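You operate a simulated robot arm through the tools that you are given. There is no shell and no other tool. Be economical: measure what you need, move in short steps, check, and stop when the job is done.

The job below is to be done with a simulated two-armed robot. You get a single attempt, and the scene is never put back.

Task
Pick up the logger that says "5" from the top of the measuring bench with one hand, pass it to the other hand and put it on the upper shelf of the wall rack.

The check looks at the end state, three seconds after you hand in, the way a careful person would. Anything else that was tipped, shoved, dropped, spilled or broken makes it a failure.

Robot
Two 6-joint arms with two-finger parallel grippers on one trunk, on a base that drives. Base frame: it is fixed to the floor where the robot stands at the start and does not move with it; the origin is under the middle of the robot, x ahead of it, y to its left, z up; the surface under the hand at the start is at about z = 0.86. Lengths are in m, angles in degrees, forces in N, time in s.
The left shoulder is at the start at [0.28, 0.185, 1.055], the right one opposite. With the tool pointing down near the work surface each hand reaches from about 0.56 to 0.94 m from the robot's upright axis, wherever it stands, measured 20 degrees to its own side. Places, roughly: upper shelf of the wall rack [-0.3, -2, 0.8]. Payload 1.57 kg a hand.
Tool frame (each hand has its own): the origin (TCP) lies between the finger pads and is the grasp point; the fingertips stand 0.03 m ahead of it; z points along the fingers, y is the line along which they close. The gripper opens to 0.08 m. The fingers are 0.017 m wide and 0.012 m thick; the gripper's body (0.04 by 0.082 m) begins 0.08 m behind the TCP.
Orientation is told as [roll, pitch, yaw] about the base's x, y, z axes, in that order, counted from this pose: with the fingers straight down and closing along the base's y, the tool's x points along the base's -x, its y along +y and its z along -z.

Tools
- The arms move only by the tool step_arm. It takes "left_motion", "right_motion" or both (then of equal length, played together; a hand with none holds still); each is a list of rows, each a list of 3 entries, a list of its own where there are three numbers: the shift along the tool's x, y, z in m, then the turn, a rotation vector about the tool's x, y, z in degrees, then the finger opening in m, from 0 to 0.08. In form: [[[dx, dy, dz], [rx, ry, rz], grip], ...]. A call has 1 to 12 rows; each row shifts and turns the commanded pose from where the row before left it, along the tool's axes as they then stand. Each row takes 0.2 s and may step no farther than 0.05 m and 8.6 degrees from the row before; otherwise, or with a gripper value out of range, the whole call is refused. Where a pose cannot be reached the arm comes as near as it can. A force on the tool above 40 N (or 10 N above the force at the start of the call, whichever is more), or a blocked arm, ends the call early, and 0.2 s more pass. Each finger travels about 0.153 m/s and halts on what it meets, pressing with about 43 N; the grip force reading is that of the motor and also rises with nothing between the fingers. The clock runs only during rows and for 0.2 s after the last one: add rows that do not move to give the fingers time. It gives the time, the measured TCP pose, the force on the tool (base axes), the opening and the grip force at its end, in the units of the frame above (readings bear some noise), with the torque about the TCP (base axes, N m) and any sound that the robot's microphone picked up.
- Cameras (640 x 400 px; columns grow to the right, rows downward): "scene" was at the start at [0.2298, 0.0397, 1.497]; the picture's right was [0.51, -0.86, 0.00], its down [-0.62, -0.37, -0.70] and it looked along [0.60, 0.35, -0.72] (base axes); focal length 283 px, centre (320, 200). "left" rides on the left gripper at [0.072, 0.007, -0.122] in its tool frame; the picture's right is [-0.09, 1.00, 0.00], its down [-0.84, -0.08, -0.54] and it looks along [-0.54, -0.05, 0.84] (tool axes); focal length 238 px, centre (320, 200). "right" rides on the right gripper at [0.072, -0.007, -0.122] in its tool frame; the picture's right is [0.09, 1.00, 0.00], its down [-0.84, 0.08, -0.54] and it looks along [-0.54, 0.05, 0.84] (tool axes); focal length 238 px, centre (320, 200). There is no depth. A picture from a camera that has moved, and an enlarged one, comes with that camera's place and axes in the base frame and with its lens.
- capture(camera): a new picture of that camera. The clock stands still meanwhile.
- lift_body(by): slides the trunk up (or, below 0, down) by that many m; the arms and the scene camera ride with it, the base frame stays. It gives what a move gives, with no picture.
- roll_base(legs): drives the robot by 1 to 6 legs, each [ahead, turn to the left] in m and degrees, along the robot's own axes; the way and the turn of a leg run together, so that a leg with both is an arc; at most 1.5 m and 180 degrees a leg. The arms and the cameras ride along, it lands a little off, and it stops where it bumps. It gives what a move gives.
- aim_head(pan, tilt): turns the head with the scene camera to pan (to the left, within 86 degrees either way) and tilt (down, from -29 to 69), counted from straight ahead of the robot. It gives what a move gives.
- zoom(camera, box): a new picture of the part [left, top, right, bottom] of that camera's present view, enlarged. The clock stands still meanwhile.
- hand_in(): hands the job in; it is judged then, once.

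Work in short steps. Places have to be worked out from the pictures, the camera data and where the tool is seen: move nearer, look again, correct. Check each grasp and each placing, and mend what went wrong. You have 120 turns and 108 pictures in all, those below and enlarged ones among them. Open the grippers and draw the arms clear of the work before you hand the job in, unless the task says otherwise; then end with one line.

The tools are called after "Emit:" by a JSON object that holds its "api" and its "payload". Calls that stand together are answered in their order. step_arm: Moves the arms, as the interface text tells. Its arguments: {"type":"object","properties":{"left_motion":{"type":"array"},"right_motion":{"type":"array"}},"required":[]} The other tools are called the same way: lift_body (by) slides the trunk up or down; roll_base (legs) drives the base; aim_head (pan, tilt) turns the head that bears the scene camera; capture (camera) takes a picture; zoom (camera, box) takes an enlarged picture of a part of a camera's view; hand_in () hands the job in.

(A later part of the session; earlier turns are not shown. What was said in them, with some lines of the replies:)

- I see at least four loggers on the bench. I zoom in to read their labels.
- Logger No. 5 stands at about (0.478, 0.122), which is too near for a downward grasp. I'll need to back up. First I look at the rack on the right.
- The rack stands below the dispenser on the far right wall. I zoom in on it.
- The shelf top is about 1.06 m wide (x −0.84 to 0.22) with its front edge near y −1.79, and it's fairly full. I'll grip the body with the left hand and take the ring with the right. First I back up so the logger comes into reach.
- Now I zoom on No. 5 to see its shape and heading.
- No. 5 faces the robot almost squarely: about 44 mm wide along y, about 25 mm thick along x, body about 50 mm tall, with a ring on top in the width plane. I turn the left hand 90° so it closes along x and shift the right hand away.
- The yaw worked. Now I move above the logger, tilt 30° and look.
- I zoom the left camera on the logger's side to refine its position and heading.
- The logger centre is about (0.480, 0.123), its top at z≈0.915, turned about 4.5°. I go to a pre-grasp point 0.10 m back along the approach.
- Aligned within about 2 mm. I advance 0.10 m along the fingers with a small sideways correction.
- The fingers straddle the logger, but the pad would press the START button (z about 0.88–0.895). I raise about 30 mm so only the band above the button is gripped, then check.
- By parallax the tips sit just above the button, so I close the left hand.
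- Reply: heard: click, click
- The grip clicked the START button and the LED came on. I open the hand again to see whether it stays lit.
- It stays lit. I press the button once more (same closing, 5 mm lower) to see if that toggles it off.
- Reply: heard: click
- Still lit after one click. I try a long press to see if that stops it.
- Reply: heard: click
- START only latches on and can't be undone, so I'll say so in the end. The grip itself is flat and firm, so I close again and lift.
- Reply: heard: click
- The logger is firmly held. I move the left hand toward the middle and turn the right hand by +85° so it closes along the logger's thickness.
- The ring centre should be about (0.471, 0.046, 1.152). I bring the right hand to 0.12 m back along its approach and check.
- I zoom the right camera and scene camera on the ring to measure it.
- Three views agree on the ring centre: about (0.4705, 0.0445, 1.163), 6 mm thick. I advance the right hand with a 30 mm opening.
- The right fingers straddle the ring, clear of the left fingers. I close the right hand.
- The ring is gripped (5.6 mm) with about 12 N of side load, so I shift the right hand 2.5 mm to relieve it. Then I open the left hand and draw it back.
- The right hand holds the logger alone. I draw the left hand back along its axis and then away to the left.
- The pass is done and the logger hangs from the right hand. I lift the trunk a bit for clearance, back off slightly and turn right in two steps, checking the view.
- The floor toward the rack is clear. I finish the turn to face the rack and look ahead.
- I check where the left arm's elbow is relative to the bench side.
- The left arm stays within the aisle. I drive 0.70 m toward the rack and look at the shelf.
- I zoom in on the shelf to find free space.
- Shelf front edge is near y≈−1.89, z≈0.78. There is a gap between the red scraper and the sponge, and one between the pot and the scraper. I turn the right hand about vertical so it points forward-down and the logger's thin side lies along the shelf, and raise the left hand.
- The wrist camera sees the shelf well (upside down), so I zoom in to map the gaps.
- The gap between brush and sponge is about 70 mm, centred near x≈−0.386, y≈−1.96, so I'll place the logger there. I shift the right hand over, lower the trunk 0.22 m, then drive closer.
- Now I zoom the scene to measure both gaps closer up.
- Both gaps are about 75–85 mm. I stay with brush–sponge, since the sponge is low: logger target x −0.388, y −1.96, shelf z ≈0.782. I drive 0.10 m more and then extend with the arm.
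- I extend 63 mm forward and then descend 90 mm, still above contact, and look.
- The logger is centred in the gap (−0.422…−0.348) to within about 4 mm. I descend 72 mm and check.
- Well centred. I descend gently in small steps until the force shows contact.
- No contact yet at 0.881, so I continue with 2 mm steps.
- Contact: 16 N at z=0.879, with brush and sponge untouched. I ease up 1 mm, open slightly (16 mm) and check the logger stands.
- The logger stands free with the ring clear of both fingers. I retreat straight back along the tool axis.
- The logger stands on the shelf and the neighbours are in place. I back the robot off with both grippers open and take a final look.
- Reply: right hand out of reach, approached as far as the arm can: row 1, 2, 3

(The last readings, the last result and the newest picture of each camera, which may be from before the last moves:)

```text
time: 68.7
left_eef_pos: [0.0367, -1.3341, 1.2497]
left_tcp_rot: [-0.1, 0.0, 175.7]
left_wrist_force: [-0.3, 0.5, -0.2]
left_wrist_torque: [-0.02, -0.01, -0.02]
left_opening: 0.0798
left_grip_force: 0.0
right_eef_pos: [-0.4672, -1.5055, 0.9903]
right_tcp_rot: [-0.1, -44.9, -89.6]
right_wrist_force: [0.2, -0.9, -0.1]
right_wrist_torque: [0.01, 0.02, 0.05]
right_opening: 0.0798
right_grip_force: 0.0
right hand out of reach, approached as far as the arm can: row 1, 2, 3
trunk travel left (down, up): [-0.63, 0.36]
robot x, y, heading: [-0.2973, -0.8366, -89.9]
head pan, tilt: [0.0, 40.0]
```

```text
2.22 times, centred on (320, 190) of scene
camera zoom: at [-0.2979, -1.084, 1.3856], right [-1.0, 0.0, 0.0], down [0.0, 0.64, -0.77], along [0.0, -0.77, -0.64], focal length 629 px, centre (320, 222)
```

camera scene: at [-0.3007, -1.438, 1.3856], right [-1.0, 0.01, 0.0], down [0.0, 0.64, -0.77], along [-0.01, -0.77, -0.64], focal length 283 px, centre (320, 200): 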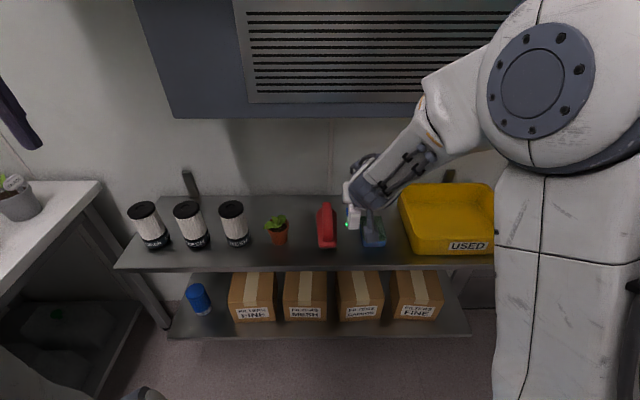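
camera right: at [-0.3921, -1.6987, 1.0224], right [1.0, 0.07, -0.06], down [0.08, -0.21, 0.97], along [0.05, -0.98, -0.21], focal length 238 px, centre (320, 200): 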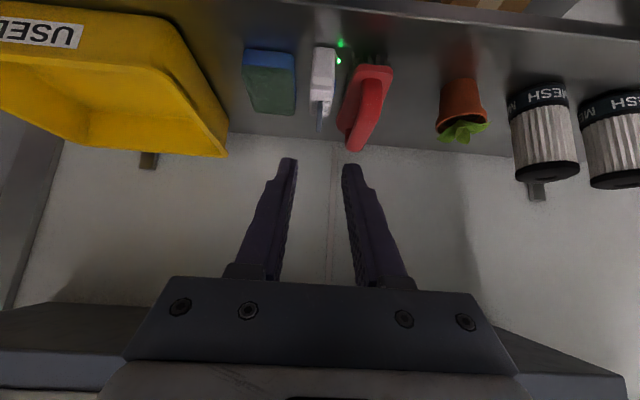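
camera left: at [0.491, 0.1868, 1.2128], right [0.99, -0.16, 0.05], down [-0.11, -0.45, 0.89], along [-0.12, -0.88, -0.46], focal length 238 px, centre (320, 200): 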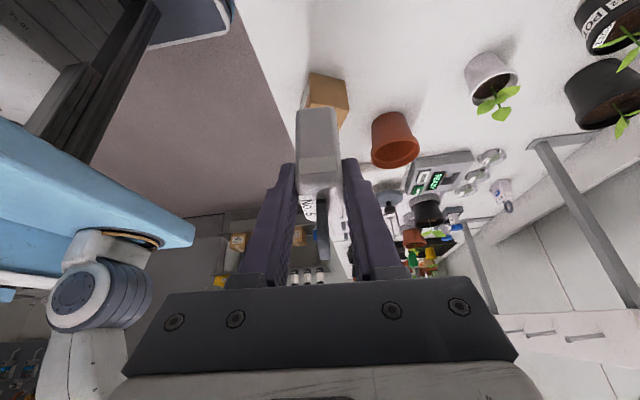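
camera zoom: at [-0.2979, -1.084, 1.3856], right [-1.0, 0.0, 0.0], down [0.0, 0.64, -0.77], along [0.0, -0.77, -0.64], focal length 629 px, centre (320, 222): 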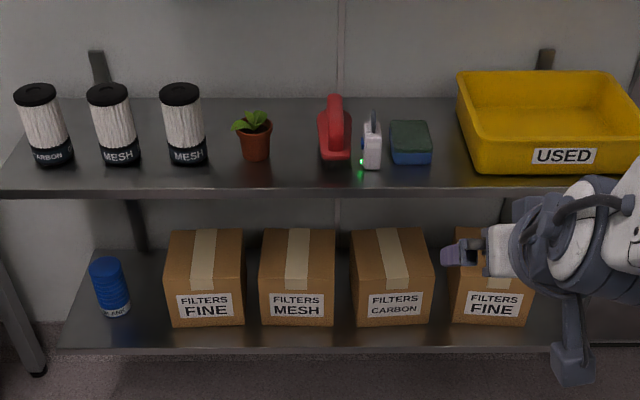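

Logger 5 stands upright on the upper shelf, nothing else is disturbed, and both hands are empty and clear. I hand in.

Emit:
{"api": "hand_in", "payload": {}}

```text
The job is handed in.
```

Logger No. 5 was picked up with the left hand, passed to the right, and now stands upright on the rack's upper shelf between the brush and the sponge. One unintended change: the first grip pressed its START button, so its green LED is on, and pressing the button again, including a long press, did not turn it off.
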